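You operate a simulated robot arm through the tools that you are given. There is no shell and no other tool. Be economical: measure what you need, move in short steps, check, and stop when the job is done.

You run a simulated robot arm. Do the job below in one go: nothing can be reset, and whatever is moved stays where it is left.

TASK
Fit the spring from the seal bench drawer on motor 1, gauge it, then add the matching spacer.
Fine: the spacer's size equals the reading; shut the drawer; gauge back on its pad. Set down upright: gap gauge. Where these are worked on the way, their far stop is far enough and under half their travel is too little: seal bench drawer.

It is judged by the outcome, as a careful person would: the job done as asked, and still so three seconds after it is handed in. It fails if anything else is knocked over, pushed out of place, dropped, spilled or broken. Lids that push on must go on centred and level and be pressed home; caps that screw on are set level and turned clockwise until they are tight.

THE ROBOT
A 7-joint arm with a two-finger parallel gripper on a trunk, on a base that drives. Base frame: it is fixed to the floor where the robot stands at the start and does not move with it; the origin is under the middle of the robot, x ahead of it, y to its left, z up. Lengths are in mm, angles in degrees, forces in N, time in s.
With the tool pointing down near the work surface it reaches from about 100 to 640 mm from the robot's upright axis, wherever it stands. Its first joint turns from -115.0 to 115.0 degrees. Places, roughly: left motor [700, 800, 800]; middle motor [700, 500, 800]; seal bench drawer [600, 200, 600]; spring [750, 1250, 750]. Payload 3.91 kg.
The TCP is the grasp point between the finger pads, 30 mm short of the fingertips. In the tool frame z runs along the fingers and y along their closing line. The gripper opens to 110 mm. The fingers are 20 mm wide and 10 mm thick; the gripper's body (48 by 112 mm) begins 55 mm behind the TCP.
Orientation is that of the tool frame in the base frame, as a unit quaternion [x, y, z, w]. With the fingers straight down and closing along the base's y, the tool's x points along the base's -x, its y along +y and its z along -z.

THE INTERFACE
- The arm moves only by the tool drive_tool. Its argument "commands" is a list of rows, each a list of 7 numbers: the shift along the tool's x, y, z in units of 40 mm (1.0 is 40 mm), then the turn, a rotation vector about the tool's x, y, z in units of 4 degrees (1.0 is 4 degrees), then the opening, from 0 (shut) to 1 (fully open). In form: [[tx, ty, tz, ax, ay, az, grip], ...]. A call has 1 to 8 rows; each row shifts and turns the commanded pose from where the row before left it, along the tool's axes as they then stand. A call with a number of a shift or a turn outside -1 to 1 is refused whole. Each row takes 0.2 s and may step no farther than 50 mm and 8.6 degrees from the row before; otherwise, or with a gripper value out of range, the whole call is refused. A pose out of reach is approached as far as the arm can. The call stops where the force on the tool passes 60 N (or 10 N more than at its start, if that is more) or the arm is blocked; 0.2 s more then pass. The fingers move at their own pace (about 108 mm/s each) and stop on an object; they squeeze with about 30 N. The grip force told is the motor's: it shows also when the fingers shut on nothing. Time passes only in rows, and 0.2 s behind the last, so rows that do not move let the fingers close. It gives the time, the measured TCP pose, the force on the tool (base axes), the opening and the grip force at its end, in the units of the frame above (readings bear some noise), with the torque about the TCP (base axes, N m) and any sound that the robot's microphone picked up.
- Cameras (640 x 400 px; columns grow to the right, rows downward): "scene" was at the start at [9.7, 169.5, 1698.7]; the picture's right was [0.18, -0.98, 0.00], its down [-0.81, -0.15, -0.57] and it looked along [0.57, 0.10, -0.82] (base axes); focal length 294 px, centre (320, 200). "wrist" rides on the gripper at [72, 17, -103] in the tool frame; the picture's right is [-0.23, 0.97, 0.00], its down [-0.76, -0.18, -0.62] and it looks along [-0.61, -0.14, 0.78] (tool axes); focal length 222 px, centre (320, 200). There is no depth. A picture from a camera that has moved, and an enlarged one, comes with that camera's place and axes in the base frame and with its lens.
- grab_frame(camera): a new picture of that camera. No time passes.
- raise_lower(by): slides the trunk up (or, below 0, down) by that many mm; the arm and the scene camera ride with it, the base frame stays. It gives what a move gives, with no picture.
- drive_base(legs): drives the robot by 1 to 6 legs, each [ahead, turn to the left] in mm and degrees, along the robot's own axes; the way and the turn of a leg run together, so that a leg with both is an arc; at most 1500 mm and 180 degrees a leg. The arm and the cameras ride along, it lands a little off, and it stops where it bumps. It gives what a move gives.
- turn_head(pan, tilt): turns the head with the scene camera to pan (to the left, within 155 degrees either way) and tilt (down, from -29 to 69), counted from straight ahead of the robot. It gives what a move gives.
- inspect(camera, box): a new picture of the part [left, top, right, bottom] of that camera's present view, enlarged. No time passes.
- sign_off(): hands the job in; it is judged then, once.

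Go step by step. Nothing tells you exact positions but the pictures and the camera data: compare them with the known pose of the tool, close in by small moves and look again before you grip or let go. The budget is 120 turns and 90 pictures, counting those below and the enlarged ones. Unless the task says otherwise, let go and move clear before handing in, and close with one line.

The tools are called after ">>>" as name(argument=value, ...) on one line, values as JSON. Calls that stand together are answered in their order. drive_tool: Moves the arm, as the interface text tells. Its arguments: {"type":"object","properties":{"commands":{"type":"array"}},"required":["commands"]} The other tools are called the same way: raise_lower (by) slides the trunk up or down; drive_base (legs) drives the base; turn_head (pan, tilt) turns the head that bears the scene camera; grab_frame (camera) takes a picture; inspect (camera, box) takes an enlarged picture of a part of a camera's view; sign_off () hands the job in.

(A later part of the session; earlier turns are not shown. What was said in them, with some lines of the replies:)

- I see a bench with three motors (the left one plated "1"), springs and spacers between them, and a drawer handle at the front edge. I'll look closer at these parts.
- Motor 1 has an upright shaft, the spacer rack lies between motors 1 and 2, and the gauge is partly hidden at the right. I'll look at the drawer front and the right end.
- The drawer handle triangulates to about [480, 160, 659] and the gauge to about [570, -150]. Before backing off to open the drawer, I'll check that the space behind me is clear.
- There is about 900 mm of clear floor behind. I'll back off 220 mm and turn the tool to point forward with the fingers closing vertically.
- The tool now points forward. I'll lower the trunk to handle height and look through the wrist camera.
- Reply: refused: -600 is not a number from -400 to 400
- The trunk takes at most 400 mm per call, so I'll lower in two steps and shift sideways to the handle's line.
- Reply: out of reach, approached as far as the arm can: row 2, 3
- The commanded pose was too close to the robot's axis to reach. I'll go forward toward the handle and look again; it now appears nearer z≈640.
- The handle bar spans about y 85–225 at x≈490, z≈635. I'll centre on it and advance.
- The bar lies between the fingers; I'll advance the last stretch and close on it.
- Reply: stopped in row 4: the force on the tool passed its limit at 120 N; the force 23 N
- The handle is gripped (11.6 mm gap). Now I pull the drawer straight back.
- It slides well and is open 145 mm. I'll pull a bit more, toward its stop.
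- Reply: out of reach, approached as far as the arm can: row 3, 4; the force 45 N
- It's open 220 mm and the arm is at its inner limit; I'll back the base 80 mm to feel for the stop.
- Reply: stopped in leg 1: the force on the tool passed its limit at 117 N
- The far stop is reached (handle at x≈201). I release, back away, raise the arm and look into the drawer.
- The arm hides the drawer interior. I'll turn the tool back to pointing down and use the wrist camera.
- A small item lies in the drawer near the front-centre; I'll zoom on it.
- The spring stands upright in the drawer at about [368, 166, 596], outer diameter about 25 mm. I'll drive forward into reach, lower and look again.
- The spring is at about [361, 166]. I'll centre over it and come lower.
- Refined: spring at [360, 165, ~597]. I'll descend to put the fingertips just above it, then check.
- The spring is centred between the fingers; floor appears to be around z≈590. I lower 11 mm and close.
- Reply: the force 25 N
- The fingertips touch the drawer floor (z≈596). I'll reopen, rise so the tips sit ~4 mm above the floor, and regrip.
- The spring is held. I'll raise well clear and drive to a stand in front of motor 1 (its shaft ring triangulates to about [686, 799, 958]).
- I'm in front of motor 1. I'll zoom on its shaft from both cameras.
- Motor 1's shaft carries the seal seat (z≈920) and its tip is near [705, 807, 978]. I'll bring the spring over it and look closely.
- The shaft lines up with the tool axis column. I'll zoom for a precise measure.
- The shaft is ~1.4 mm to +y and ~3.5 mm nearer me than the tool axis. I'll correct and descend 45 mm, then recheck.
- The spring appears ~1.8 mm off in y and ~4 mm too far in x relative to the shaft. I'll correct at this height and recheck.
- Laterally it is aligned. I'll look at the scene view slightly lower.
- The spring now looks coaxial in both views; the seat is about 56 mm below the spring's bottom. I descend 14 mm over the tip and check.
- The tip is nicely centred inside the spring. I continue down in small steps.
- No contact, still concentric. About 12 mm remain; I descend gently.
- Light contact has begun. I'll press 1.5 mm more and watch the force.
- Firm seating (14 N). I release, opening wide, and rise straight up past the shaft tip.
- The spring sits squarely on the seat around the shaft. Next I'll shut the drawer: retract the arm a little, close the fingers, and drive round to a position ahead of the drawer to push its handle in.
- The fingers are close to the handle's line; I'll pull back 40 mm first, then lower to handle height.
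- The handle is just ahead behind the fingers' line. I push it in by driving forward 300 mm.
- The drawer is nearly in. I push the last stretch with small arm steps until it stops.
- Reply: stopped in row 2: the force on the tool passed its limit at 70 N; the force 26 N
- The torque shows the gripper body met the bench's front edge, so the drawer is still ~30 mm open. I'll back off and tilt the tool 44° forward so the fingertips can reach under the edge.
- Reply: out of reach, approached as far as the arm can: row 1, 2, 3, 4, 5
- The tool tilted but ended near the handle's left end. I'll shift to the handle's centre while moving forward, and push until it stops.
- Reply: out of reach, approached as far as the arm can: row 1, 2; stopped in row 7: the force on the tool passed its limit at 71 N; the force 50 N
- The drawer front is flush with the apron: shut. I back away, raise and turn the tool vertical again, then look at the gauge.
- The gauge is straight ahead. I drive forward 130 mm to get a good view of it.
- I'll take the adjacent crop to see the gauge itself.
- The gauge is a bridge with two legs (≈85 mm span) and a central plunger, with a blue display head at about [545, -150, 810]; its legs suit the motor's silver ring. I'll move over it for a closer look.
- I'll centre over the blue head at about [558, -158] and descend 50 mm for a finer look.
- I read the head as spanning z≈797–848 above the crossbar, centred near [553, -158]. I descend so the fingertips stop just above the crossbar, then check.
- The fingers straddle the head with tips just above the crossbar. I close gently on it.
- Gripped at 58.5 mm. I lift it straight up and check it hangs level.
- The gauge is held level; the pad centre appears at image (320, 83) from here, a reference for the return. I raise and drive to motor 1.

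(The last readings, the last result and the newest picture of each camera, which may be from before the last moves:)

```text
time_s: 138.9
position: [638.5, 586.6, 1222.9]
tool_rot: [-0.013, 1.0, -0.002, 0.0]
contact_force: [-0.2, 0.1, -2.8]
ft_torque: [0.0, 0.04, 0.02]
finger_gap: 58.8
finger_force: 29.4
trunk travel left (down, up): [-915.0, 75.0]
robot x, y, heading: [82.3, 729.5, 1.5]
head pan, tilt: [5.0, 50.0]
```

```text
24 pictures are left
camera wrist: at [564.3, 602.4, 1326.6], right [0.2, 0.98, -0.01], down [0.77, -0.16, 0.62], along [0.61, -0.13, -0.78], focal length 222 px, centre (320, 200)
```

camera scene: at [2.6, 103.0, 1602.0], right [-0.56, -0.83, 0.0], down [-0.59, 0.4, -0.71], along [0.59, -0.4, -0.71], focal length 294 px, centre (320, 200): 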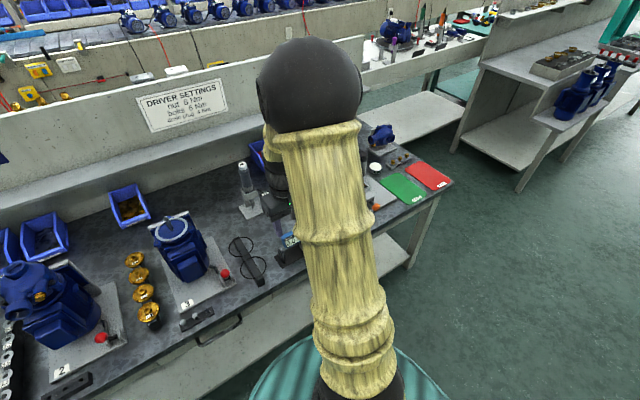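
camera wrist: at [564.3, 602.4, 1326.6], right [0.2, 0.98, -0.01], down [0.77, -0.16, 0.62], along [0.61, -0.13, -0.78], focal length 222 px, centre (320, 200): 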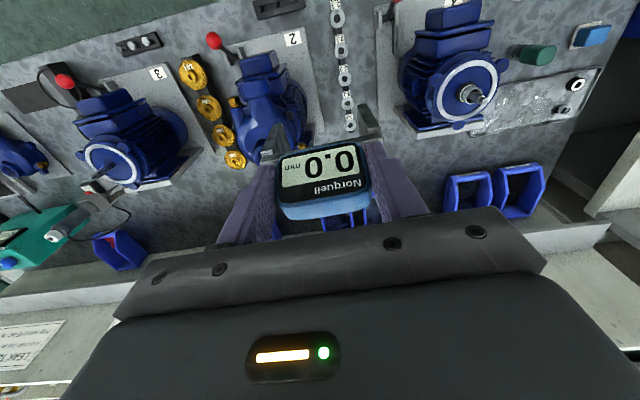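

I move over motor 1's shaft axis (≈[696, 811] by the earlier fit) at height and look.

>>> drive_tool(commands=[[-0.266, 0.927, 0, 0, 0, 0, 0.4], [-0.266, 0.927, 0, 0, 0, 0, 0.4], [-0.266, 0.927, 0, 0, 0, 0, 0.4], [-0.266, 0.927, 0, 0, 0, 0, 0.4], [-0.266, 0.927, 0, 0, 0, 0, 0.4], [-0.266, 0.927, 0, 0, 0, 0, 0.4], [0, 0, 0, 0, 0, 0, 0.4]])

>>> drive_tool(commands=[[0, 0, 0.8, 0, 0, 0, 0.4], [0, 0, 0.8, 0, 0, 0, 0.4], [0, 0, 0.4, 0, 0, 0, 0.4], [0, 0, 0, 0, 0, 0, 0.4]])

>>> inspect(camera="wrist", box=[210, 70, 434, 210])

>>> inspect(camera="scene", box=[320, 150, 416, 240])

```text
time_s: 140.5
position: [696.1, 809.6, 1220.2]
tool_rot: [-0.01, 1.0, -0.002, 0.001]
contact_force: [0.2, -0.2, -3.5]
ft_torque: [0.0, 0.03, 0.01]
finger_gap: 58.8
finger_force: 29.7
trunk travel left (down, up): [-915.0, 75.0]
robot x, y, heading: [80.6, 729.9, 1.5]
head pan, tilt: [5.0, 50.0]
```

```text
time_s: 141.5
position: [696.9, 811.2, 1142.7]
tool_rot: [-0.013, 1.0, -0.003, 0.0]
contact_force: [0.2, -0.2, -1.8]
ft_torque: [0.02, 0.03, -0.02]
finger_gap: 59.1
finger_force: 30.1
trunk travel left (down, up): [-915.0, 75.0]
robot x, y, heading: [80.4, 731.7, 1.6]
head pan, tilt: [5.0, 50.0]
```

```text
2.86 times, centred on (322, 140) of wrist
camera zoom: at [623.4, 827.3, 1246.2], right [0.2, 0.98, -0.01], down [0.77, -0.16, 0.62], along [0.61, -0.13, -0.78], focal length 635 px, centre (314, 371)
```

zoom: 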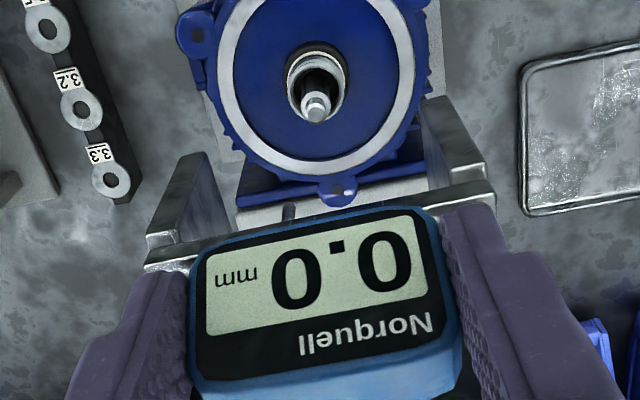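

```text
4.44 times, centred on (368, 195) of scene
camera zoom: at [94.4, 893.5, 1795.0], right [0.11, -0.99, 0.0], down [-0.76, -0.09, -0.64], along [0.64, 0.07, -0.77], focal length 1307 px, centre (107, 222)
```

zoom: 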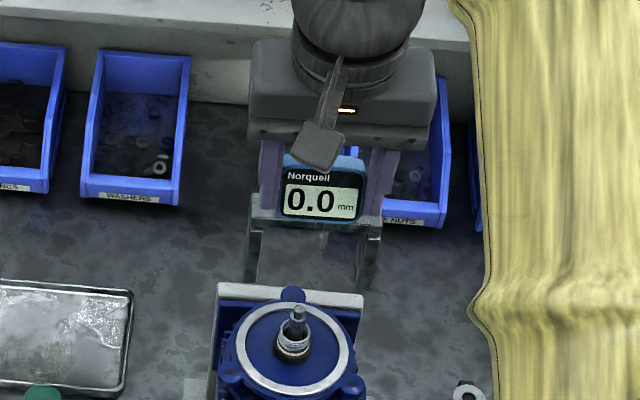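

Both views show good alignment: legs will straddle the shaft along y, and the plunger (≈7 mm off-centre) should meet the spring's rim. I descend 60 mm and check.

>>> drive_tool(commands=[[0, 0.0, 0.5, 0, 0, 0, 0.4], [0, 0, 0.5, 0, 0, 0, 0.4], [0, 0, 0.5, 0, 0, 0, 0.4], [0, 0, 0, 0, 0, 0, 0.4]])

>>> inspect(camera="wrist", box=[210, 70, 434, 210])

>>> inspect(camera="scene", box=[340, 185, 404, 240])

```text
time_s: 142.5
position: [695.9, 809.0, 1081.7]
tool_rot: [-0.013, 1.0, -0.002, 0.0]
contact_force: [-0.3, 0.3, -2.8]
ft_torque: [0.02, 0.06, 0.02]
finger_gap: 58.9
finger_force: 30.2
trunk travel left (down, up): [-915.0, 75.0]
robot x, y, heading: [85.4, 732.0, 1.6]
head pan, tilt: [5.0, 50.0]
```

```text
2.86 times, centred on (322, 140) of wrist
camera zoom: at [622.4, 826.3, 1185.6], right [0.2, 0.98, -0.01], down [0.77, -0.16, 0.62], along [0.61, -0.13, -0.78], focal length 635 px, centre (314, 371)
```

zoom: 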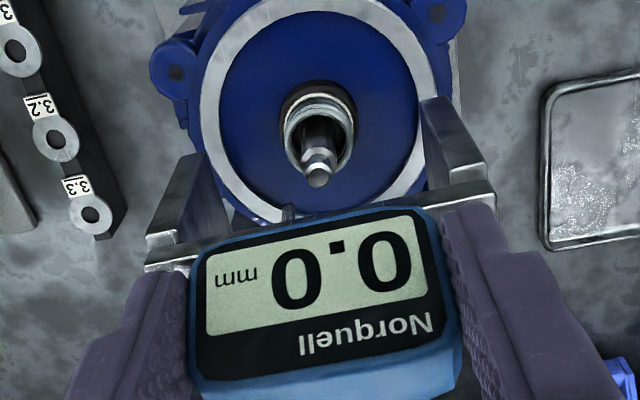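

```text
7.27 times, centred on (372, 212) of scene
camera zoom: at [93.9, 893.4, 1795.1], right [0.11, -0.99, 0.0], down [-0.76, -0.09, -0.64], along [0.64, 0.07, -0.77], focal length 2139 px, centre (-58, 109)
```

zoom: 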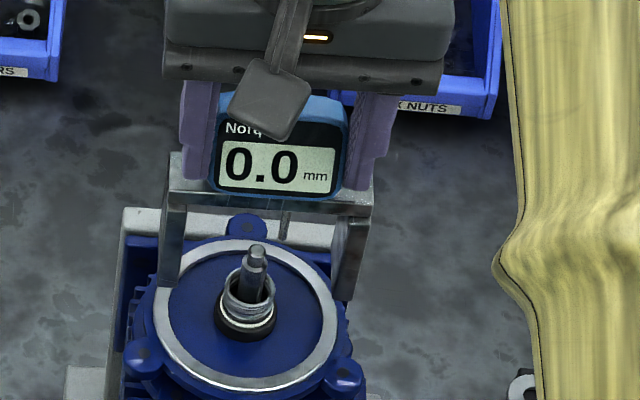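

Nearly aligned; I shift +1.2 mm in y, descend 24 mm and look again.

>>> drive_tool(commands=[[0, 0.03, 0.3, 0, 0, 0, 0.4], [0, 0, 0.3, 0, 0, 0, 0.4], [0, 0, 0, 0, 0, 0, 0.4]])

>>> inspect(camera="scene", box=[340, 190, 404, 240])

```text
time_s: 143.3
position: [696.1, 811.1, 1056.8]
tool_rot: [-0.013, 1.0, -0.002, 0.0]
contact_force: [0.4, 0.2, -3.0]
ft_torque: [-0.01, 0.0, -0.01]
finger_gap: 58.9
finger_force: 29.7
trunk travel left (down, up): [-915.0, 75.0]
robot x, y, heading: [83.1, 733.8, 1.8]
head pan, tilt: [5.0, 50.0]
```

```text
8.00 times, centred on (372, 215) of scene
camera zoom: at [94.4, 893.5, 1795.1], right [0.11, -0.99, 0.0], down [-0.76, -0.09, -0.64], along [0.64, 0.07, -0.77], focal length 2353 px, centre (-96, 80)
```

zoom: 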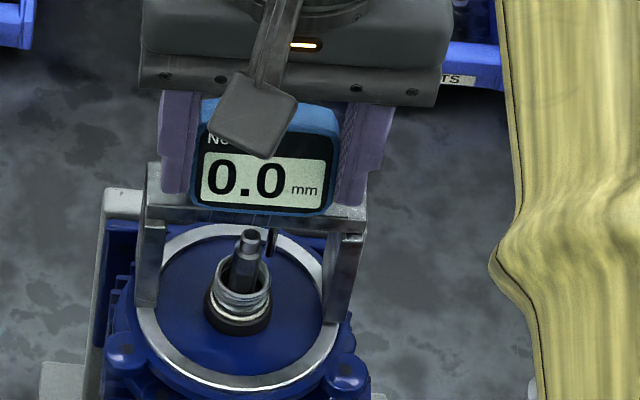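

The legs will land on the silver ring and the plunger on the spring's right rim. I descend gently in small steps, watching force.

>>> drive_tool(commands=[[0, 0, 0.1, 0, 0, 0, 0.4], [0, 0, 0.1, 0, 0, 0, 0.4], [0, 0, 0, 0, 0, 0, 0.4]])

>>> drive_tool(commands=[[0, 0, 0.06, 0, 0, 0, 0.4], [0, 0, 0, 0, 0, 0, 0.4]])

```text
time_s: 144.1
position: [696.2, 810.7, 1050.6]
tool_rot: [-0.011, 1.0, -0.002, 0.003]
contact_force: [0.0, 0.0, 16.2]
ft_torque: [0.79, 0.26, 0.04]
finger_gap: 58.7
finger_force: 29.8
trunk travel left (down, up): [-915.0, 75.0]
robot x, y, heading: [82.2, 725.2, 1.5]
head pan, tilt: [5.0, 50.0]
```

```text
time_s: 144.7
position: [694.6, 809.4, 1050.1]
tool_rot: [-0.012, 1.0, -0.002, 0.004]
contact_force: [5.0, -0.6, 31.7]
ft_torque: [0.58, -0.28, -0.28]
finger_gap: 59.0
finger_force: 30.2
trunk travel left (down, up): [-915.0, 75.0]
robot x, y, heading: [81.9, 725.4, 1.5]
head pan, tilt: [5.0, 50.0]
```

Contact at TCP z≈1050. I check what is touching.

>>> inspect(camera="scene", box=[340, 190, 404, 240])

>>> inspect(camera="wrist", box=[210, 70, 434, 210])

```text
8.00 times, centred on (372, 215) of scene
camera zoom: at [91.1, 892.5, 1795.4], right [0.11, -0.99, 0.0], down [-0.76, -0.09, -0.64], along [0.64, 0.07, -0.77], focal length 2353 px, centre (-96, 80)
```

zoom: 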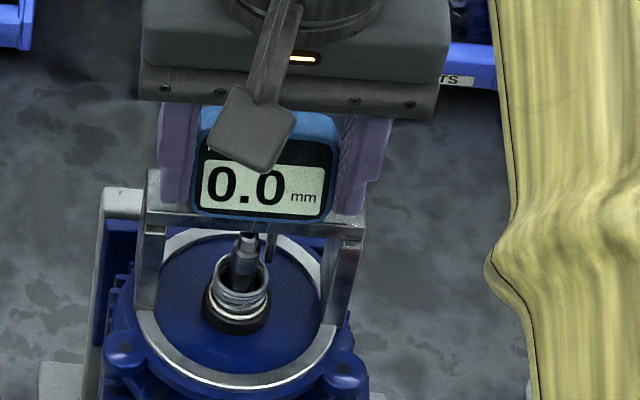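

```text
2.86 times, centred on (322, 140) of wrist
camera zoom: at [621.7, 826.1, 1153.4], right [0.21, 0.98, 0.0], down [0.76, -0.16, 0.63], along [0.62, -0.13, -0.78], focal length 635 px, centre (314, 371)
```

zoom: 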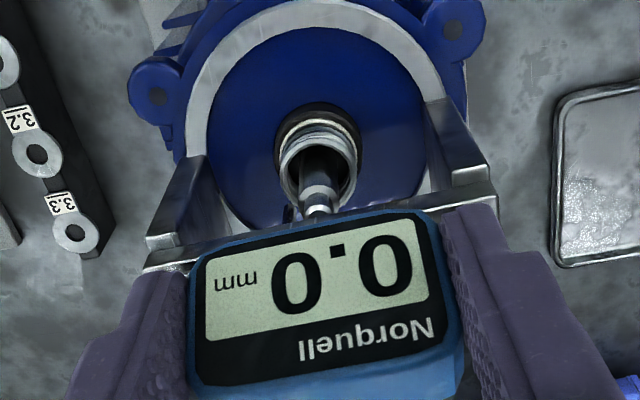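

The torque shows the feet (left first, then both) are on the ring, with the shaft tip clear in front of the bar. Reading still 0.0 while held; I'll ease the pressure, release gently and look.

>>> drive_tool(commands=[[0, 0, -0.05, 0, 0, 0, 0.4], [0, 0, 0, 0, 0, 0, 0.6], [0, 0, 0, 0, 0, 0, 0.68], [0, 0, 0, 0, 0, 0, 0.68], [0, 0, 0, 0, 0, 0, 0.68]])

>>> inspect(camera="scene", box=[340, 190, 404, 240])

```text
time_s: 145.9
position: [696.2, 810.0, 1047.4]
tool_rot: [-0.012, 1.0, -0.002, 0.0]
contact_force: [0.8, 1.0, 0.4]
ft_torque: [-0.01, -0.01, 0.01]
finger_gap: 75.1
finger_force: 0.0
trunk travel left (down, up): [-915.0, 75.0]
robot x, y, heading: [83.5, 727.9, 1.4]
head pan, tilt: [5.0, 50.0]
```

```text
8.00 times, centred on (372, 215) of scene
camera zoom: at [94.4, 893.5, 1795.0], right [0.11, -0.99, 0.0], down [-0.76, -0.09, -0.64], along [0.64, 0.07, -0.77], focal length 2353 px, centre (-96, 80)
```

zoom: 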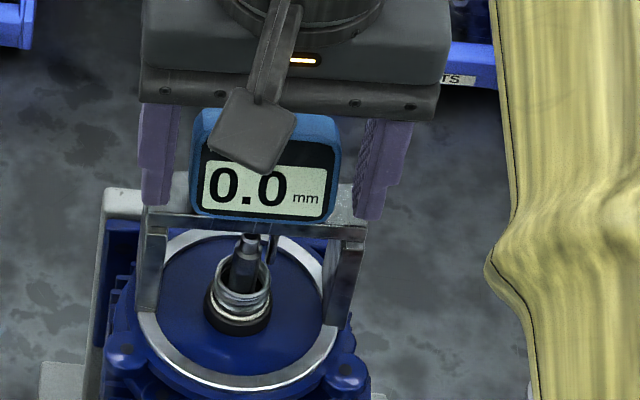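

The gauge stands firmly on the ring, but re-working the views shows its bar sits ~7–8 mm too far (+x) from the shaft, so the plunger misses the spring. I'll regrip, lift slightly, shift 7.5 mm toward me, and set it down.

>>> drive_tool(commands=[[0, 0, 0, 0, 0, 0, 0.4], [0, 0, 0, 0, 0, 0, 0.4], [0, 0, 0, 0, 0, 0, 0.4], [0, 0, -0.2, 0, 0, 0, 0.4], [0.19, 0, 0, 0, 0, 0, 0.4], [0, 0, 0, 0, 0, 0, 0.4]])

>>> inspect(camera="wrist", box=[210, 70, 434, 210])

```text
time_s: 147.3
position: [688.6, 809.4, 1056.6]
tool_rot: [-0.012, 1.0, -0.003, -0.001]
contact_force: [-0.6, 1.1, -2.9]
ft_torque: [-0.01, 0.01, -0.02]
finger_gap: 58.9
finger_force: 29.6
trunk travel left (down, up): [-915.0, 75.0]
robot x, y, heading: [80.3, 730.3, 1.6]
head pan, tilt: [5.0, 50.0]
```

```text
2.86 times, centred on (322, 140) of wrist
camera zoom: at [615.0, 826.4, 1160.9], right [0.2, 0.98, -0.01], down [0.77, -0.16, 0.62], along [0.61, -0.13, -0.78], focal length 635 px, centre (314, 371)
```

zoom: 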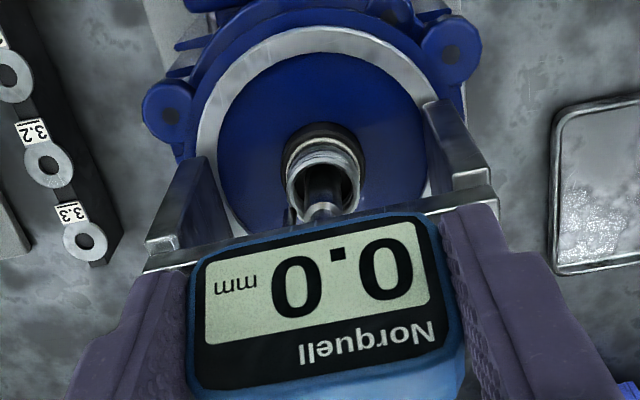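

Aligned within about a millimetre; I add a 0.8 mm y correction, lower to contact, release and read.

>>> drive_tool(commands=[[0, 0.02, 0.12, 0, 0, 0, 0.4], [0, 0, 0.1, 0, 0, 0, 0.4], [0, 0, 0, 0, 0, 0, 0.4]])

>>> drive_tool(commands=[[0, 0, 0, 0, 0, 0, 0.6], [0, 0, 0, 0, 0, 0, 0.68], [0, 0, 0, 0, 0, 0, 0.68], [0, 0, 0, 0, 0, 0, 0.68]])

>>> inspect(camera="scene", box=[340, 190, 404, 240])

```text
time_s: 148.1
position: [687.4, 810.5, 1048.7]
tool_rot: [-0.012, 1.0, -0.003, 0.001]
contact_force: [1.3, -0.9, 0.5]
ft_torque: [0.16, -0.02, -0.01]
finger_gap: 59.0
finger_force: 29.8
trunk travel left (down, up): [-915.0, 75.0]
robot x, y, heading: [81.7, 730.6, 1.3]
head pan, tilt: [5.0, 50.0]
```

```text
time_s: 149.1
position: [687.4, 812.3, 1048.5]
tool_rot: [-0.012, 1.0, -0.003, 0.0]
contact_force: [-0.1, -0.5, 0.5]
ft_torque: [0.02, -0.01, 0.01]
finger_gap: 74.9
finger_force: 0.0
trunk travel left (down, up): [-915.0, 75.0]
robot x, y, heading: [83.1, 731.8, 1.6]
head pan, tilt: [5.0, 50.0]
```

```text
8.00 times, centred on (372, 215) of scene
camera zoom: at [94.3, 893.4, 1795.1], right [0.11, -0.99, 0.0], down [-0.76, -0.09, -0.64], along [0.64, 0.07, -0.77], focal length 2353 px, centre (-96, 80)
```

zoom: 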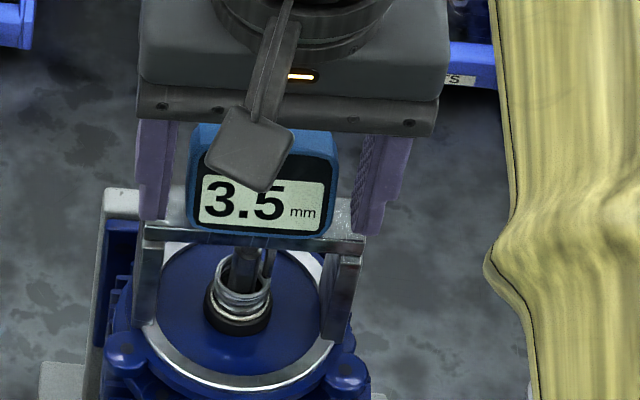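

The gauge reads 3.5 mm. I regrip it, lift clear and drive back to its pad.

>>> drive_tool(commands=[[0, 0, 0, 0, 0, 0, 0.4], [0, 0, 0, 0, 0, 0, 0.4], [0, 0, 0, 0, 0, 0, 0.4], [0, 0, -0.5, 0, 0, 0, 0.4], [0, 0, -1, 0, 0, 0, 0.4], [0, 0, -1, 0, 0, 0, 0.4], [0, 0, -1, 0, 0, 0, 0.4], [0, 0, -1, 0, 0, 0, 0.4]])

>>> drive_tool(commands=[[0.3, -0.9, 0, 0, 0, 0, 0.4], [0.3, -0.9, 0, 0, 0, 0, 0.4], [0.3, -0.9, 0, 0, 0, 0, 0.4], [0.3, -0.9, 0, 0, 0, 0, 0.4], [0.3, -0.9, 0, 0, 0, 0, 0.4], [0.3, -0.9, 0, 0, 0, 0, 0.4], [0, 0, 0, 0, 0, 0, 0.4]])

>>> drive_base(legs=[[0, 82], [-744, 0], [0, -83]])

```text
time_s: 150.9
position: [687.1, 811.8, 1228.4]
tool_rot: [-0.012, 1.0, -0.002, 0.0]
contact_force: [0.2, -0.5, -3.3]
ft_torque: [0.06, 0.05, -0.01]
finger_gap: 58.8
finger_force: 29.6
trunk travel left (down, up): [-915.0, 75.0]
robot x, y, heading: [82.7, 731.1, 1.6]
head pan, tilt: [5.0, 50.0]
```

```text
time_s: 152.5
position: [621.7, 594.3, 1231.6]
tool_rot: [-0.012, 1.0, -0.003, 0.0]
contact_force: [0.9, 0.5, -2.5]
ft_torque: [-0.01, 0.06, -0.02]
finger_gap: 59.0
finger_force: 30.0
trunk travel left (down, up): [-915.0, 75.0]
robot x, y, heading: [80.7, 730.9, 1.4]
head pan, tilt: [5.0, 50.0]
```

```text
time_s: 167.3
position: [532.5, -145.1, 1228.9]
tool_rot: [-0.006, 1.0, -0.002, 0.0]
contact_force: [-0.2, 0.2, -2.5]
ft_torque: [-0.02, 0.01, 0.0]
finger_gap: 59.0
finger_force: 29.8
trunk travel left (down, up): [-915.0, 75.0]
robot x, y, heading: [-5.6, -2.6, 0.8]
head pan, tilt: [5.0, 50.0]
```

Same heading as at pick-up. I correct position and lower to the reference height to compare the pad's position in the image.

>>> drive_tool(commands=[[-0.5, -0.325, 0, 0, 0, 0, 0.4], [0, 0, 1, 0, 0, 0, 0.4], [0, 0, 1, 0, 0, 0, 0.4], [0, 0, 1, 0, 0, 0, 0.4], [0, 0, 1, 0, 0, 0, 0.4], [0, 0, 1, 0, 0, 0, 0.4], [0, 0, 0.16, 0, 0, 0, 0.4], [0, 0, 0, 0, 0, 0, 0.4]])

>>> grab_frame(camera="wrist")

```text
time_s: 169.1
position: [553.3, -161.0, 1023.8]
tool_rot: [-0.006, 1.0, -0.003, 0.0]
contact_force: [0.3, -0.9, -3.0]
ft_torque: [0.01, 0.07, 0.01]
finger_gap: 58.7
finger_force: 29.9
trunk travel left (down, up): [-915.0, 75.0]
robot x, y, heading: [-3.7, -0.9, 1.0]
head pan, tilt: [5.0, 50.0]
```

```text
13 pictures are left
camera wrist: at [480.9, -143.4, 1127.6], right [0.21, 0.98, -0.01], down [0.76, -0.16, 0.62], along [0.61, -0.14, -0.78], focal length 222 px, centre (320, 200)
```

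wrist: 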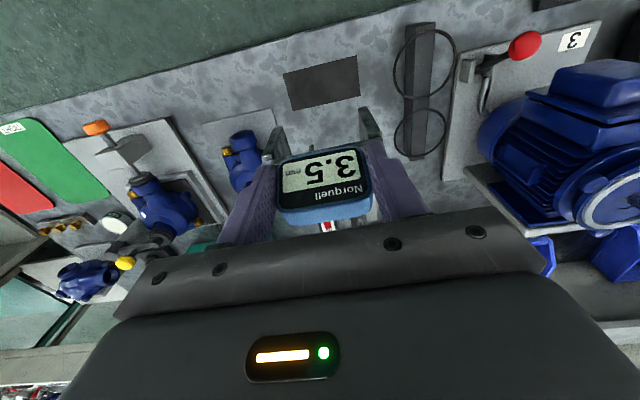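

The pad appears ~3 mm off in y and ~2 mm in x from reference. I correct and lower onto it, slowing near contact.

>>> drive_tool(commands=[[0.05, 0.075, 0, 0, 0, 0, 0.4], [0, 0, 1, 0, 0, 0, 0.4], [0, 0, 1, 0, 0, 0, 0.4], [0, 0, 1, 0, 0, 0, 0.4], [0, 0, 1, 0, 0, 0, 0.4], [0, 0, 0.6, 0, 0, 0, 0.4], [0, 0, 0, 0, 0, 0, 0.4]])

>>> drive_tool(commands=[[0, 0, 0.1, 0, 0, 0, 0.4], [0, 0, 0.08, 0, 0, 0, 0.4], [0, 0, 0, 0, 0, 0, 0.4]])

```text
time_s: 170.7
position: [550.2, -156.2, 838.2]
tool_rot: [-0.005, 1.0, -0.003, -0.001]
contact_force: [0.0, 0.3, -3.3]
ft_torque: [0.03, 0.05, -0.01]
finger_gap: 58.6
finger_force: 30.4
trunk travel left (down, up): [-915.0, 75.0]
robot x, y, heading: [-2.9, -3.4, 1.2]
head pan, tilt: [5.0, 50.0]
```

```text
time_s: 171.5
position: [551.6, -156.5, 831.3]
tool_rot: [-0.006, 1.0, -0.002, 0.0]
contact_force: [-0.2, 0.2, -2.9]
ft_torque: [0.0, 0.03, -0.01]
finger_gap: 58.9
finger_force: 30.3
trunk travel left (down, up): [-915.0, 75.0]
robot x, y, heading: [-6.2, -3.3, 1.2]
head pan, tilt: [5.0, 50.0]
```

No contact yet; a few more millimetres.

>>> drive_tool(commands=[[0, 0, 0.05, 0, 0, 0, 0.4], [0, 0, 0, 0, 0, 0, 0.4]])

```text
time_s: 172.1
position: [550.9, -157.0, 830.3]
tool_rot: [-0.006, 1.0, -0.003, 0.001]
contact_force: [-0.1, 0.0, -1.5]
ft_torque: [0.06, 0.0, 0.02]
finger_gap: 58.7
finger_force: 29.7
trunk travel left (down, up): [-915.0, 75.0]
robot x, y, heading: [1.2, -2.7, 0.9]
head pan, tilt: [5.0, 50.0]
```

>>> drive_tool(commands=[[0, 0, 0.03, 0, 0, 0, 0.4], [0, 0, 0, 0, 0, 0, 0.4]])

>>> inspect(camera="wrist", box=[210, 70, 434, 210])

```text
time_s: 172.7
position: [550.1, -155.9, 830.6]
tool_rot: [-0.006, 1.0, -0.003, 0.001]
contact_force: [-1.4, -1.0, 12.7]
ft_torque: [0.56, 0.17, 0.07]
finger_gap: 58.7
finger_force: 29.8
trunk travel left (down, up): [-915.0, 75.0]
robot x, y, heading: [-2.9, -5.7, 0.7]
head pan, tilt: [5.0, 50.0]
```

```text
2.86 times, centred on (322, 140) of wrist
camera zoom: at [477.4, -139.6, 934.3], right [0.21, 0.98, -0.01], down [0.76, -0.16, 0.63], along [0.61, -0.14, -0.78], focal length 635 px, centre (314, 371)
```

zoom: 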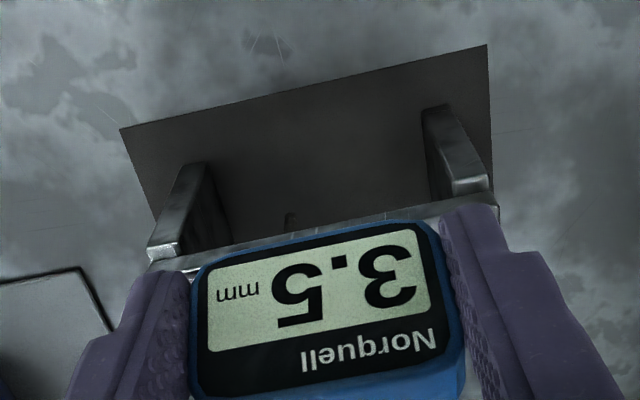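

The feet are on the pad just as originally. I release and rise straight up.

>>> drive_tool(commands=[[0, 0, 0, 0, 0, 0, 0.6], [0, 0, 0, 0, 0, 0, 0.75], [0, 0, 0, 0, 0, 0, 0.75], [0, 0, -0.5, 0, 0, 0, 0.75], [0, 0, -1, 0, 0, 0, 0.75], [0, 0, -1, 0, 0, 0, 0.75], [0, 0, -1, 0, 0, 0, 0.75], [0, 0, -1, 0, 0, 0, 0.75]])

>>> drive_tool(commands=[[0, 0, -1, 0, 0, 0, 0.5], [0, 0, -1, 0, 0, 0, 0.5], [0, 0, -1, 0, 0, 0, 0.5], [0, 0, -1, 0, 0, 0, 0.3], [0, 0, -0.8, 0, 0, 0, 0.3], [0, 0, 0, 0, 0, 0, 0.3]])

>>> grab_frame(camera="wrist")

```text
time_s: 174.5
position: [550.1, -154.8, 1011.3]
tool_rot: [-0.006, 1.0, -0.002, 0.0]
contact_force: [-0.5, -0.8, 0.5]
ft_torque: [0.01, -0.03, 0.02]
finger_gap: 82.9
finger_force: 0.0
trunk travel left (down, up): [-915.0, 75.0]
robot x, y, heading: [-2.4, -4.6, 1.0]
head pan, tilt: [5.0, 50.0]
```

```text
time_s: 175.9
position: [550.2, -155.3, 1202.2]
tool_rot: [-0.006, 1.0, -0.002, 0.0]
contact_force: [0.0, -0.4, -0.2]
ft_torque: [0.02, 0.01, -0.01]
finger_gap: 33.1
finger_force: 0.0
trunk travel left (down, up): [-915.0, 75.0]
robot x, y, heading: [-4.0, -3.0, 1.0]
head pan, tilt: [5.0, 50.0]
```

```text
11 pictures are left
camera wrist: at [477.2, -138.1, 1306.4], right [0.21, 0.98, 0.0], down [0.76, -0.17, 0.62], along [0.61, -0.14, -0.78], focal length 222 px, centre (320, 200)
```

wrist: 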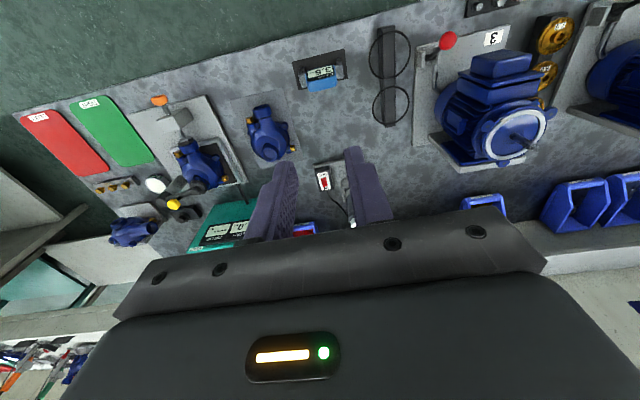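

The gauge stands upright on its pad. Now I drive back to motor 1 for the 3.5 spacer (appears to be the middle one in the rack at y≈623).

>>> drive_base(legs=[[0, 81.4], [748, 0], [0, -82.6]])

>>> drive_tool(commands=[[0, 0.5, 1, 0, 0, 0, 0.4], [0, 0.5, 1, 0, 0, 0, 0.4], [0, 0, 1, 0, 0, 0, 0.4], [0, 0, 1, 0, 0, 0, 0.4], [0, 0, 0, 0, 0, 0, 0.4]])

>>> grab_frame(camera="wrist")

```text
time_s: 190.8
position: [656.2, 575.4, 1202.4]
tool_rot: [0.013, 1.0, -0.003, -0.001]
contact_force: [-0.3, 0.0, -0.8]
ft_torque: [0.01, -0.01, -0.05]
finger_gap: 33.0
finger_force: 0.0
trunk travel left (down, up): [-915.0, 75.0]
robot x, y, heading: [108.0, 747.4, -1.4]
head pan, tilt: [5.0, 50.0]
```

```text
time_s: 192.0
position: [655.5, 615.2, 1042.6]
tool_rot: [0.012, 1.0, -0.002, 0.0]
contact_force: [-0.6, 0.0, 1.0]
ft_torque: [-0.03, 0.01, 0.01]
finger_gap: 44.1
finger_force: 0.1
trunk travel left (down, up): [-915.0, 75.0]
robot x, y, heading: [108.2, 744.6, -1.3]
head pan, tilt: [5.0, 50.0]
```

```text
10 pictures are left
camera wrist: at [583.3, 634.6, 1146.7], right [0.25, 0.97, -0.01], down [0.76, -0.19, 0.62], along [0.6, -0.16, -0.78], focal length 222 px, centre (320, 200)
```

wrist: 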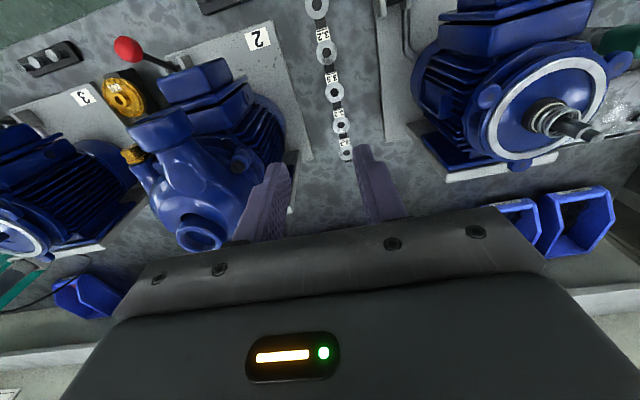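

I see five labelled washers; I zoom on the middle one and its label.

>>> inspect(camera="wrist", box=[292, 36, 388, 166])

```text
3.08 times, centred on (340, 101) of wrist
camera zoom: at [583.3, 634.6, 1146.7], right [0.25, 0.97, -0.01], down [0.76, -0.19, 0.62], along [0.6, -0.16, -0.78], focal length 684 px, centre (258, 505)
```

zoom: 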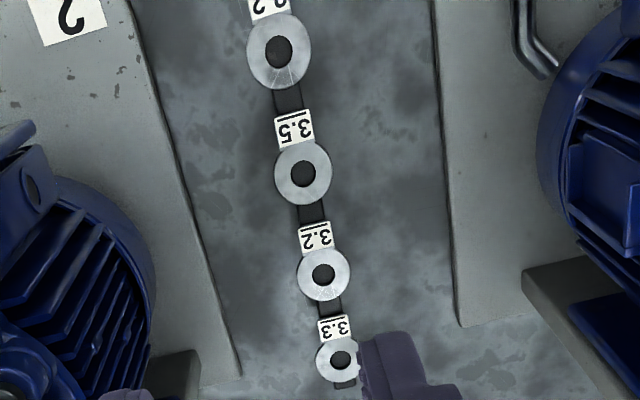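

The middle washer is labelled 3.5, at about [676, 634]. I move over it and descend for a fine check.

>>> drive_tool(commands=[[-0.51, 0.5, 0.5, 0, 0, 0, 0.4], [0, 0, 1, 0, 0, 0, 0.4], [0, 0, 1, 0, 0, 0, 0.4], [0, 0, 1, 0, 0, 0, 0.4], [0, 0, 1, 0, 0, 0, 0.4], [0, 0, 0.7, 0, 0, 0, 0.4], [0, 0, 0, 0, 0, 0, 0.4]])

>>> inspect(camera="wrist", box=[220, 90, 420, 215])

```text
time_s: 193.6
position: [676.4, 633.3, 834.0]
tool_rot: [0.012, 1.0, -0.003, 0.001]
contact_force: [0.3, -0.2, -0.7]
ft_torque: [0.0, 0.04, 0.01]
finger_gap: 44.1
finger_force: 0.1
trunk travel left (down, up): [-915.0, 75.0]
robot x, y, heading: [109.3, 749.5, -1.3]
head pan, tilt: [5.0, 50.0]
```

```text
3.20 times, centred on (320, 152) of wrist
camera zoom: at [603.6, 653.3, 937.1], right [0.25, 0.97, -0.01], down [0.76, -0.19, 0.62], along [0.6, -0.16, -0.78], focal length 711 px, centre (320, 352)
```

zoom: 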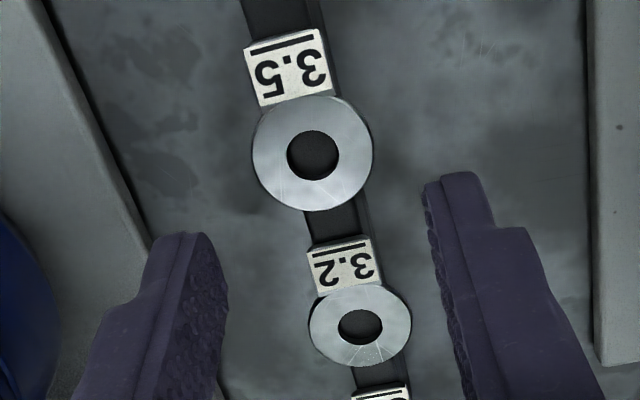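

The 3.5 washer is well centred between the fingers; its height is about z≈765. I descend 25 mm and re-measure.

>>> drive_tool(commands=[[0.05, -0.03, 0.62, 0, 0, 0, 0.4], [0, 0, 0, 0, 0, 0, 0.4]])

>>> inspect(camera="wrist", box=[220, 90, 420, 215])

```text
time_s: 194.2
position: [673.1, 631.0, 808.3]
tool_rot: [0.012, 1.0, -0.003, 0.0]
contact_force: [0.5, -0.3, 0.5]
ft_torque: [0.01, 0.0, 0.02]
finger_gap: 44.1
finger_force: 0.1
trunk travel left (down, up): [-915.0, 75.0]
robot x, y, heading: [108.2, 746.8, -1.4]
head pan, tilt: [5.0, 50.0]
```

```text
3.20 times, centred on (320, 152) of wrist
camera zoom: at [601.3, 651.6, 913.0], right [0.25, 0.97, -0.01], down [0.76, -0.19, 0.62], along [0.6, -0.16, -0.78], focal length 711 px, centre (320, 352)
```

zoom: 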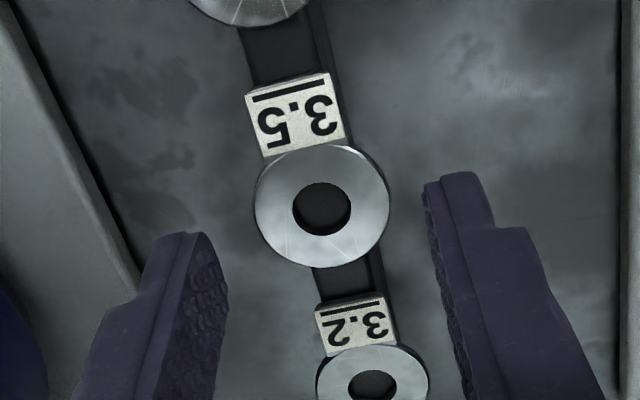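

Triangulated: washer centred, top at z≈767. I lower 19 mm so the tips reach just below it, grip, and lift.

>>> drive_tool(commands=[[0.01, 0.01, 0.25, 0, 0, 0, 0.4], [0, 0, 0.22, 0, 0, 0, 0.4], [0, 0, 0, 0, 0, 0, 0.3], [0, 0, 0, 0, 0, 0, 0.2], [0, 0, 0, 0, 0, 0, 0.1], [0, 0, 0, 0, 0, 0, 0.1]])

```text
time_s: 195.6
position: [674.1, 631.4, 789.7]
tool_rot: [0.012, 1.0, -0.003, 0.0]
contact_force: [-0.3, 0.4, 0.0]
ft_torque: [0.01, 0.0, -0.04]
finger_gap: 27.5
finger_force: 30.3
trunk travel left (down, up): [-915.0, 75.0]
robot x, y, heading: [103.7, 750.6, -1.0]
head pan, tilt: [5.0, 50.0]
```

Gripped at 27.5 mm. I lift straight up.

>>> drive_tool(commands=[[0, 0, -0.2, 0, 0, 0, 0.1], [0, 0, -0.5, 0, 0, 0, 0.1], [0, 0, -1, 0, 0, 0, 0.1], [0, 0, -1, 0, 0, 0, 0.1], [0, 0, -1, 0, 0, 0, 0.1], [0, 0, -1, 0, 0, 0, 0.1], [0, 0, -1, 0, 0, 0, 0.1], [0, 0, -1, 0, 0, 0, 0.1]])

>>> inspect(camera="wrist", box=[220, 90, 420, 215])

```text
time_s: 197.4
position: [670.3, 634.0, 1058.9]
tool_rot: [0.013, 1.0, -0.002, 0.0]
contact_force: [-0.4, -0.4, -1.0]
ft_torque: [-0.02, -0.03, -0.01]
finger_gap: 27.8
finger_force: 30.3
trunk travel left (down, up): [-915.0, 75.0]
robot x, y, heading: [109.9, 749.7, -1.4]
head pan, tilt: [5.0, 50.0]
```

```text
3.20 times, centred on (320, 152) of wrist
camera zoom: at [597.8, 654.2, 1163.0], right [0.25, 0.97, 0.0], down [0.76, -0.19, 0.62], along [0.6, -0.16, -0.78], focal length 711 px, centre (320, 352)
```

zoom: 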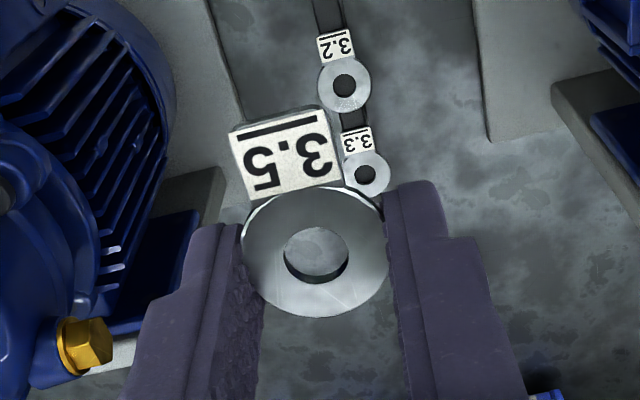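

The spacer (tag "3.5") is held level. Combining earlier views, the shaft axis is at about [695.3, 810.8] with tip z≈996. I raise and move over it, then check from height since the tag hides the shaft close up.

>>> drive_tool(commands=[[0, 0, -0.93, 0, 0, 0, 0.1], [0, 0, -0.93, 0, 0, 0, 0.1], [0, 0, -0.93, 0, 0, 0, 0.1], [-0.13, 0.885, 0, 0, 0, 0, 0.1], [-0.13, 0.885, 0, 0, 0, 0, 0.1], [-0.13, 0.885, 0, 0, 0, 0, 0.1], [-0.13, 0.885, 0, 0, 0, 0, 0.1], [-0.13, 0.885, 0, 0, 0, 0, 0.1]])

>>> drive_tool(commands=[[0, 0, 0, 0, 0, 0, 0.1]])

>>> inspect(camera="wrist", box=[260, 70, 380, 145])

```text
time_s: 199.2
position: [705.9, 811.3, 1168.2]
tool_rot: [0.013, 1.0, -0.004, 0.0]
contact_force: [-0.8, -0.2, -0.4]
ft_torque: [-0.03, 0.01, 0.02]
finger_gap: 27.7
finger_force: 30.4
trunk travel left (down, up): [-915.0, 75.0]
robot x, y, heading: [112.0, 745.0, -1.4]
head pan, tilt: [5.0, 50.0]
```

```text
time_s: 199.6
position: [704.2, 810.2, 1168.9]
tool_rot: [0.013, 1.0, -0.002, -0.001]
contact_force: [-0.2, 0.4, -0.3]
ft_torque: [-0.01, 0.01, 0.04]
finger_gap: 27.2
finger_force: 29.6
trunk travel left (down, up): [-915.0, 75.0]
robot x, y, heading: [107.3, 749.6, -1.5]
head pan, tilt: [5.0, 50.0]
```

```text
5.33 times, centred on (320, 108) of wrist
camera zoom: at [632.8, 830.1, 1272.7], right [0.25, 0.97, -0.01], down [0.76, -0.19, 0.62], along [0.6, -0.16, -0.78], focal length 1185 px, centre (320, 693)
```

zoom: 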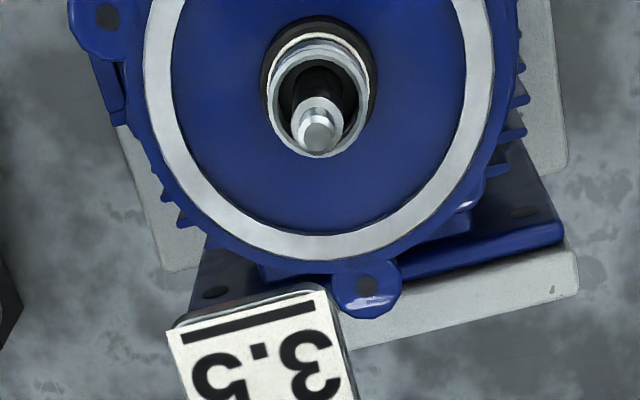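

I measure the shaft at tool offset (+10.9, +2.3) mm. I correct so the spacer's bore is over the shaft and descend until just above the tip.

>>> drive_tool(commands=[[0.2475, 0.0725, 0, 0, 0, 0, 0.1], [0, 0, 1, 0, 0, 0, 0.1], [0, 0, 1, 0, 0, 0, 0.1], [0, 0, 1, 0, 0, 0, 0.1], [0, 0, 0.5, 0, 0, 0, 0.1], [0, 0, 0, 0, 0, 0, 0.1]])

>>> inspect(camera="wrist", box=[260, 110, 380, 185])

```text
time_s: 201.0
position: [694.2, 811.8, 1030.1]
tool_rot: [0.012, 1.0, -0.002, 0.0]
contact_force: [-0.2, 0.3, -0.4]
ft_torque: [0.01, 0.0, 0.0]
finger_gap: 27.5
finger_force: 30.0
trunk travel left (down, up): [-915.0, 75.0]
robot x, y, heading: [107.1, 747.9, -1.5]
head pan, tilt: [5.0, 50.0]
```

```text
5.33 times, centred on (320, 148) of wrist
camera zoom: at [622.8, 831.4, 1132.5], right [0.25, 0.97, -0.01], down [0.76, -0.19, 0.62], along [0.6, -0.16, -0.78], focal length 1185 px, centre (320, 480)
```

zoom: 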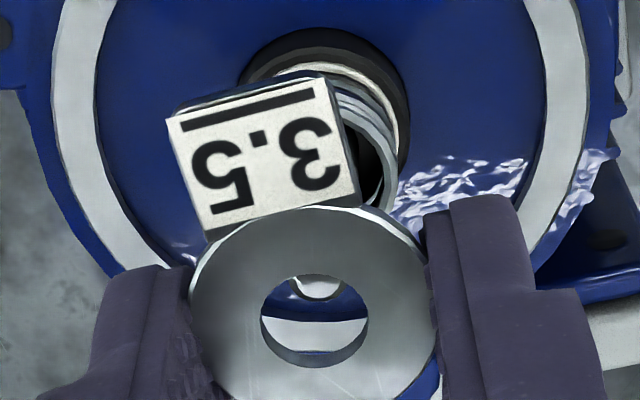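

Through the bore I can see the shaft tip: the spacer must go ~3.4 mm further (+x) and ~0.7 mm in −y. I correct and lower until the tip should enter the bore.

>>> drive_tool(commands=[[-0.085, -0.018, 0, 0, 0, 0, 0.1], [0, 0, 0.15, 0, 0, 0, 0.1], [0, 0, 0.13, 0, 0, 0, 0.1], [0, 0, 0.1, 0, 0, 0, 0.1], [0, 0, 0, 0, 0, 0, 0.1]])

>>> inspect(camera="wrist", box=[260, 110, 380, 185])

```text
time_s: 202.2
position: [699.0, 810.3, 1013.6]
tool_rot: [0.013, 1.0, -0.003, 0.0]
contact_force: [-0.5, 0.9, 0.0]
ft_torque: [-0.02, 0.0, -0.05]
finger_gap: 27.3
finger_force: 30.4
trunk travel left (down, up): [-915.0, 75.0]
robot x, y, heading: [108.8, 748.8, -1.5]
head pan, tilt: [5.0, 50.0]
```

```text
5.33 times, centred on (320, 148) of wrist
camera zoom: at [626.1, 830.8, 1117.6], right [0.25, 0.97, 0.0], down [0.76, -0.19, 0.62], along [0.6, -0.16, -0.78], focal length 1185 px, centre (320, 480)
```

zoom: 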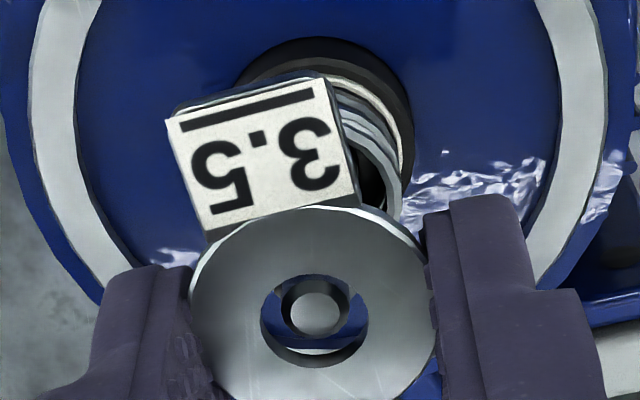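

The tip is centred in the bore laterally and close in x, with no contact. I continue down in small steps watching forces.

>>> drive_tool(commands=[[0, 0, 0.08, 0, 0, 0, 0.1], [0, 0, 0.08, 0, 0, 0, 0.1], [0, 0, 0, 0, 0, 0, 0.1]])

>>> drive_tool(commands=[[0, 0, 0.06, 0, 0, 0, 0.1], [0, 0, 0.06, 0, 0, 0, 0.1], [0, 0, 0, 0, 0, 0, 0.1]])

```text
time_s: 203.0
position: [699.8, 811.6, 1006.0]
tool_rot: [0.013, 1.0, -0.002, 0.0]
contact_force: [-0.1, 0.1, -0.1]
ft_torque: [-0.01, 0.01, 0.0]
finger_gap: 27.3
finger_force: 30.2
trunk travel left (down, up): [-915.0, 75.0]
robot x, y, heading: [107.6, 747.7, -1.4]
head pan, tilt: [5.0, 50.0]
```

```text
time_s: 203.8
position: [699.0, 811.5, 1000.3]
tool_rot: [0.013, 1.0, -0.003, 0.0]
contact_force: [-0.5, 0.3, 0.6]
ft_torque: [0.01, 0.01, 0.03]
finger_gap: 27.3
finger_force: 30.3
trunk travel left (down, up): [-915.0, 75.0]
robot x, y, heading: [113.1, 748.2, -1.4]
head pan, tilt: [5.0, 50.0]
```

No contact with ~13 mm descended past the tip. I take one look to centre on the shaft's main diameter.

>>> inspect(camera="wrist", box=[260, 110, 380, 185])

```text
5.33 times, centred on (320, 148) of wrist
camera zoom: at [627.1, 831.3, 1106.1], right [0.25, 0.97, -0.01], down [0.76, -0.19, 0.62], along [0.6, -0.16, -0.78], focal length 1185 px, centre (320, 480)
```

zoom: 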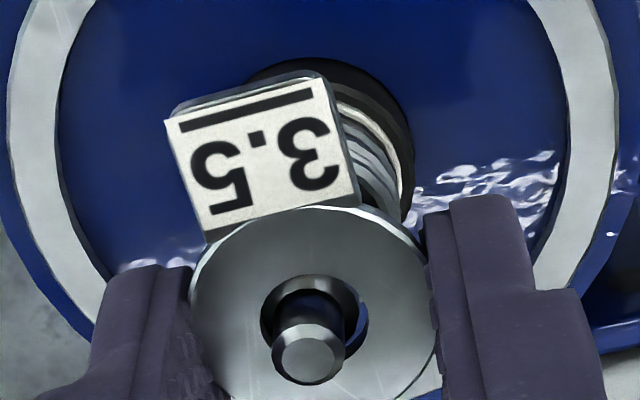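

The tip protrudes through the bore, nearly concentric. I nudge 0.4 mm in −y and keep descending gently, watching force.

>>> drive_tool(commands=[[0, -0.011, 0.05, 0, 0, 0, 0.1], [0, 0, 0.05, 0, 0, 0, 0.1], [0, 0, 0, 0, 0, 0, 0.1]])

>>> drive_tool(commands=[[0, 0, 0.05, 0, 0, 0, 0.1], [0, 0, 0.05, 0, 0, 0, 0.1], [0, 0, 0, 0, 0, 0, 0.1]])

```text
time_s: 204.6
position: [699.4, 810.7, 998.1]
tool_rot: [0.013, 1.0, -0.003, 0.0]
contact_force: [0.3, -0.4, -0.9]
ft_torque: [0.04, 0.01, -0.03]
finger_gap: 27.3
finger_force: 30.4
trunk travel left (down, up): [-915.0, 75.0]
robot x, y, heading: [110.4, 747.3, -1.3]
head pan, tilt: [5.0, 50.0]
```

```text
time_s: 205.4
position: [699.9, 811.6, 994.0]
tool_rot: [0.012, 1.0, -0.003, 0.0]
contact_force: [0.4, 0.6, 0.5]
ft_torque: [-0.03, -0.03, 0.01]
finger_gap: 27.3
finger_force: 29.5
trunk travel left (down, up): [-915.0, 75.0]
robot x, y, heading: [108.5, 748.6, -1.4]
head pan, tilt: [5.0, 50.0]
```

Still free. Continuing.

>>> drive_tool(commands=[[0, 0, 0.05, 0, 0, 0, 0.1], [0, 0, 0.05, 0, 0, 0, 0.1], [0, 0, 0, 0, 0, 0, 0.1]])

>>> drive_tool(commands=[[0, 0, 0.05, 0, 0, 0, 0.1], [0, 0, 0.05, 0, 0, 0, 0.1], [0, 0, 0, 0, 0, 0, 0.1]])

```text
time_s: 206.2
position: [698.7, 811.2, 990.8]
tool_rot: [0.012, 1.0, -0.003, -0.001]
contact_force: [0.8, -0.3, 0.3]
ft_torque: [0.01, 0.03, 0.01]
finger_gap: 27.3
finger_force: 29.8
trunk travel left (down, up): [-915.0, 75.0]
robot x, y, heading: [106.6, 747.2, -1.4]
head pan, tilt: [5.0, 50.0]
```

```text
time_s: 207.0
position: [698.4, 810.2, 987.1]
tool_rot: [0.011, 1.0, -0.003, 0.0]
contact_force: [0.7, 0.2, -0.6]
ft_torque: [-0.01, 0.05, 0.0]
finger_gap: 27.2
finger_force: 29.9
trunk travel left (down, up): [-915.0, 75.0]
robot x, y, heading: [108.0, 746.7, -1.6]
head pan, tilt: [5.0, 50.0]
```

Free and well past the shoulder. More small steps toward the spring top.

>>> drive_tool(commands=[[0, 0, 0.05, 0, 0, 0, 0.1], [0, 0, 0.05, 0, 0, 0, 0.1], [0, 0, 0, 0, 0, 0, 0.1]])

>>> drive_tool(commands=[[0, 0, 0.05, 0, 0, 0, 0.1], [0, 0, 0, 0, 0, 0, 0.1]])

>>> drive_tool(commands=[[0, 0, 0.05, 0, 0, 0, 0.1], [0, 0, 0, 0, 0, 0, 0.1]])

```text
time_s: 207.8
position: [699.7, 810.9, 984.5]
tool_rot: [0.012, 1.0, -0.002, 0.001]
contact_force: [6.8, -0.3, 4.7]
ft_torque: [-0.03, -0.09, -0.02]
finger_gap: 27.5
finger_force: 29.6
trunk travel left (down, up): [-915.0, 75.0]
robot x, y, heading: [109.5, 743.1, -1.5]
head pan, tilt: [5.0, 50.0]
```

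```text
time_s: 208.4
position: [699.1, 810.2, 982.4]
tool_rot: [0.012, 1.0, -0.002, 0.002]
contact_force: [7.0, -0.7, 23.3]
ft_torque: [-0.03, -0.13, -0.02]
finger_gap: 27.3
finger_force: 30.0
trunk travel left (down, up): [-915.0, 75.0]
robot x, y, heading: [108.3, 744.9, -1.4]
head pan, tilt: [5.0, 50.0]
```

```text
time_s: 209.0
position: [696.9, 811.2, 980.0]
tool_rot: [0.012, 1.0, -0.002, 0.002]
contact_force: [5.5, -1.3, 30.6]
ft_torque: [-0.01, -0.11, -0.02]
finger_gap: 27.5
finger_force: 30.3
trunk travel left (down, up): [-915.0, 75.0]
robot x, y, heading: [108.2, 745.6, -1.1]
head pan, tilt: [5.0, 50.0]
```

Contact builds (30 N up, 7 N in +x). I look to see whether the spacer is on the spring or catching on the shaft.

>>> inspect(camera="wrist", box=[260, 110, 380, 185])

```text
5.33 times, centred on (320, 148) of wrist
camera zoom: at [625.2, 830.6, 1084.5], right [0.25, 0.97, 0.0], down [0.75, -0.19, 0.63], along [0.61, -0.16, -0.78], focal length 1185 px, centre (320, 480)
```

zoom: 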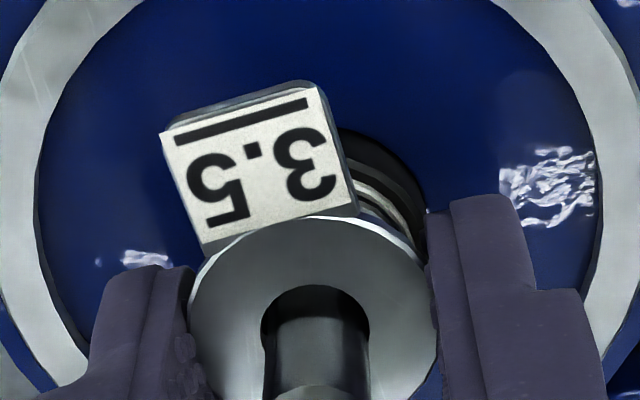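

The full shaft diameter fills the bore and the spacer is on the spring's top. I ease off the compression, release, and rise straight up.

>>> drive_tool(commands=[[0, 0, -0.04, 0, 0, 0, 0.1], [0, 0, -0.03, 0, 0, 0, 0.1], [0, 0, 0, 0, 0, 0, 0.1]])

>>> drive_tool(commands=[[0, 0, 0, 0, 0, 0, 0.28], [0, 0, 0, 0, 0, 0, 0.38], [0, 0, 0, 0, 0, 0, 0.38], [0, 0, -0.5, 0, 0, 0, 0.38], [0, 0, -1, 0, 0, 0, 0.38], [0, 0, -1, 0, 0, 0, 0.38], [0, 0, -1, 0, 0, 0, 0.38], [0, 0, -1, 0, 0, 0, 0.38]])

>>> drive_tool(commands=[[0.8, 0, -0.5, 0, 0, 0, 0.38], [0.5, 0, 0, 0, 0, 0, 0.38], [0, 0, 0, 0, 0, 0, 0.38]])

>>> inspect(camera="wrist", box=[240, 80, 400, 180])

```text
time_s: 209.8
position: [697.7, 810.0, 980.6]
tool_rot: [0.013, 1.0, -0.002, -0.001]
contact_force: [1.4, 0.9, 6.7]
ft_torque: [0.04, -0.04, 0.02]
finger_gap: 27.3
finger_force: 29.7
trunk travel left (down, up): [-915.0, 75.0]
robot x, y, heading: [108.6, 747.5, -1.4]
head pan, tilt: [5.0, 50.0]
```

```text
time_s: 211.6
position: [698.3, 812.4, 1162.3]
tool_rot: [0.012, 1.0, -0.003, 0.0]
contact_force: [-0.3, -0.3, -0.3]
ft_torque: [0.0, 0.01, 0.02]
finger_gap: 41.9
finger_force: 0.0
trunk travel left (down, up): [-915.0, 75.0]
robot x, y, heading: [110.3, 747.7, -1.1]
head pan, tilt: [5.0, 50.0]
```

```text
time_s: 212.4
position: [646.6, 812.6, 1181.7]
tool_rot: [0.012, 1.0, -0.002, 0.0]
contact_force: [-0.9, 0.3, -0.5]
ft_torque: [-0.01, -0.01, 0.03]
finger_gap: 42.0
finger_force: 0.0
trunk travel left (down, up): [-915.0, 75.0]
robot x, y, heading: [107.2, 748.0, -1.3]
head pan, tilt: [5.0, 50.0]
```

```text
4.00 times, centred on (320, 130) of wrist
camera zoom: at [574.3, 832.6, 1285.4], right [0.25, 0.97, -0.01], down [0.76, -0.19, 0.62], along [0.6, -0.16, -0.78], focal length 888 px, centre (320, 480)
```

zoom: 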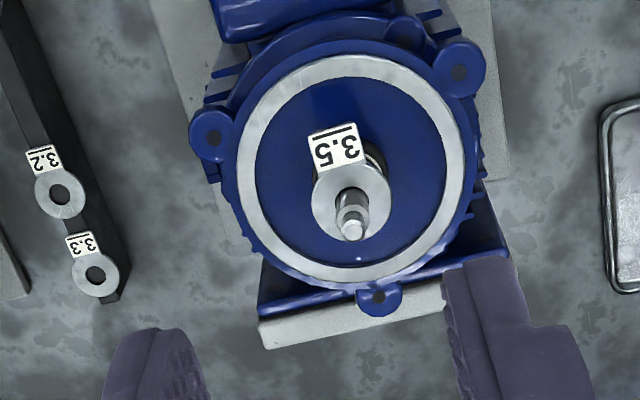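

The 3.5 spacer sits level on the spring around motor 1's shaft. The drawer is shut, the gauge is upright on its pad, and the arm is clear, so I hand in.

>>> sign_off()

```text
The job is handed in.
```

The drawer spring is on motor 1, the gauge read 3.5 mm, and the 3.5 spacer is on the shaft above the spring. The drawer is shut, the gauge is upright on its pad, and the job is handed in.
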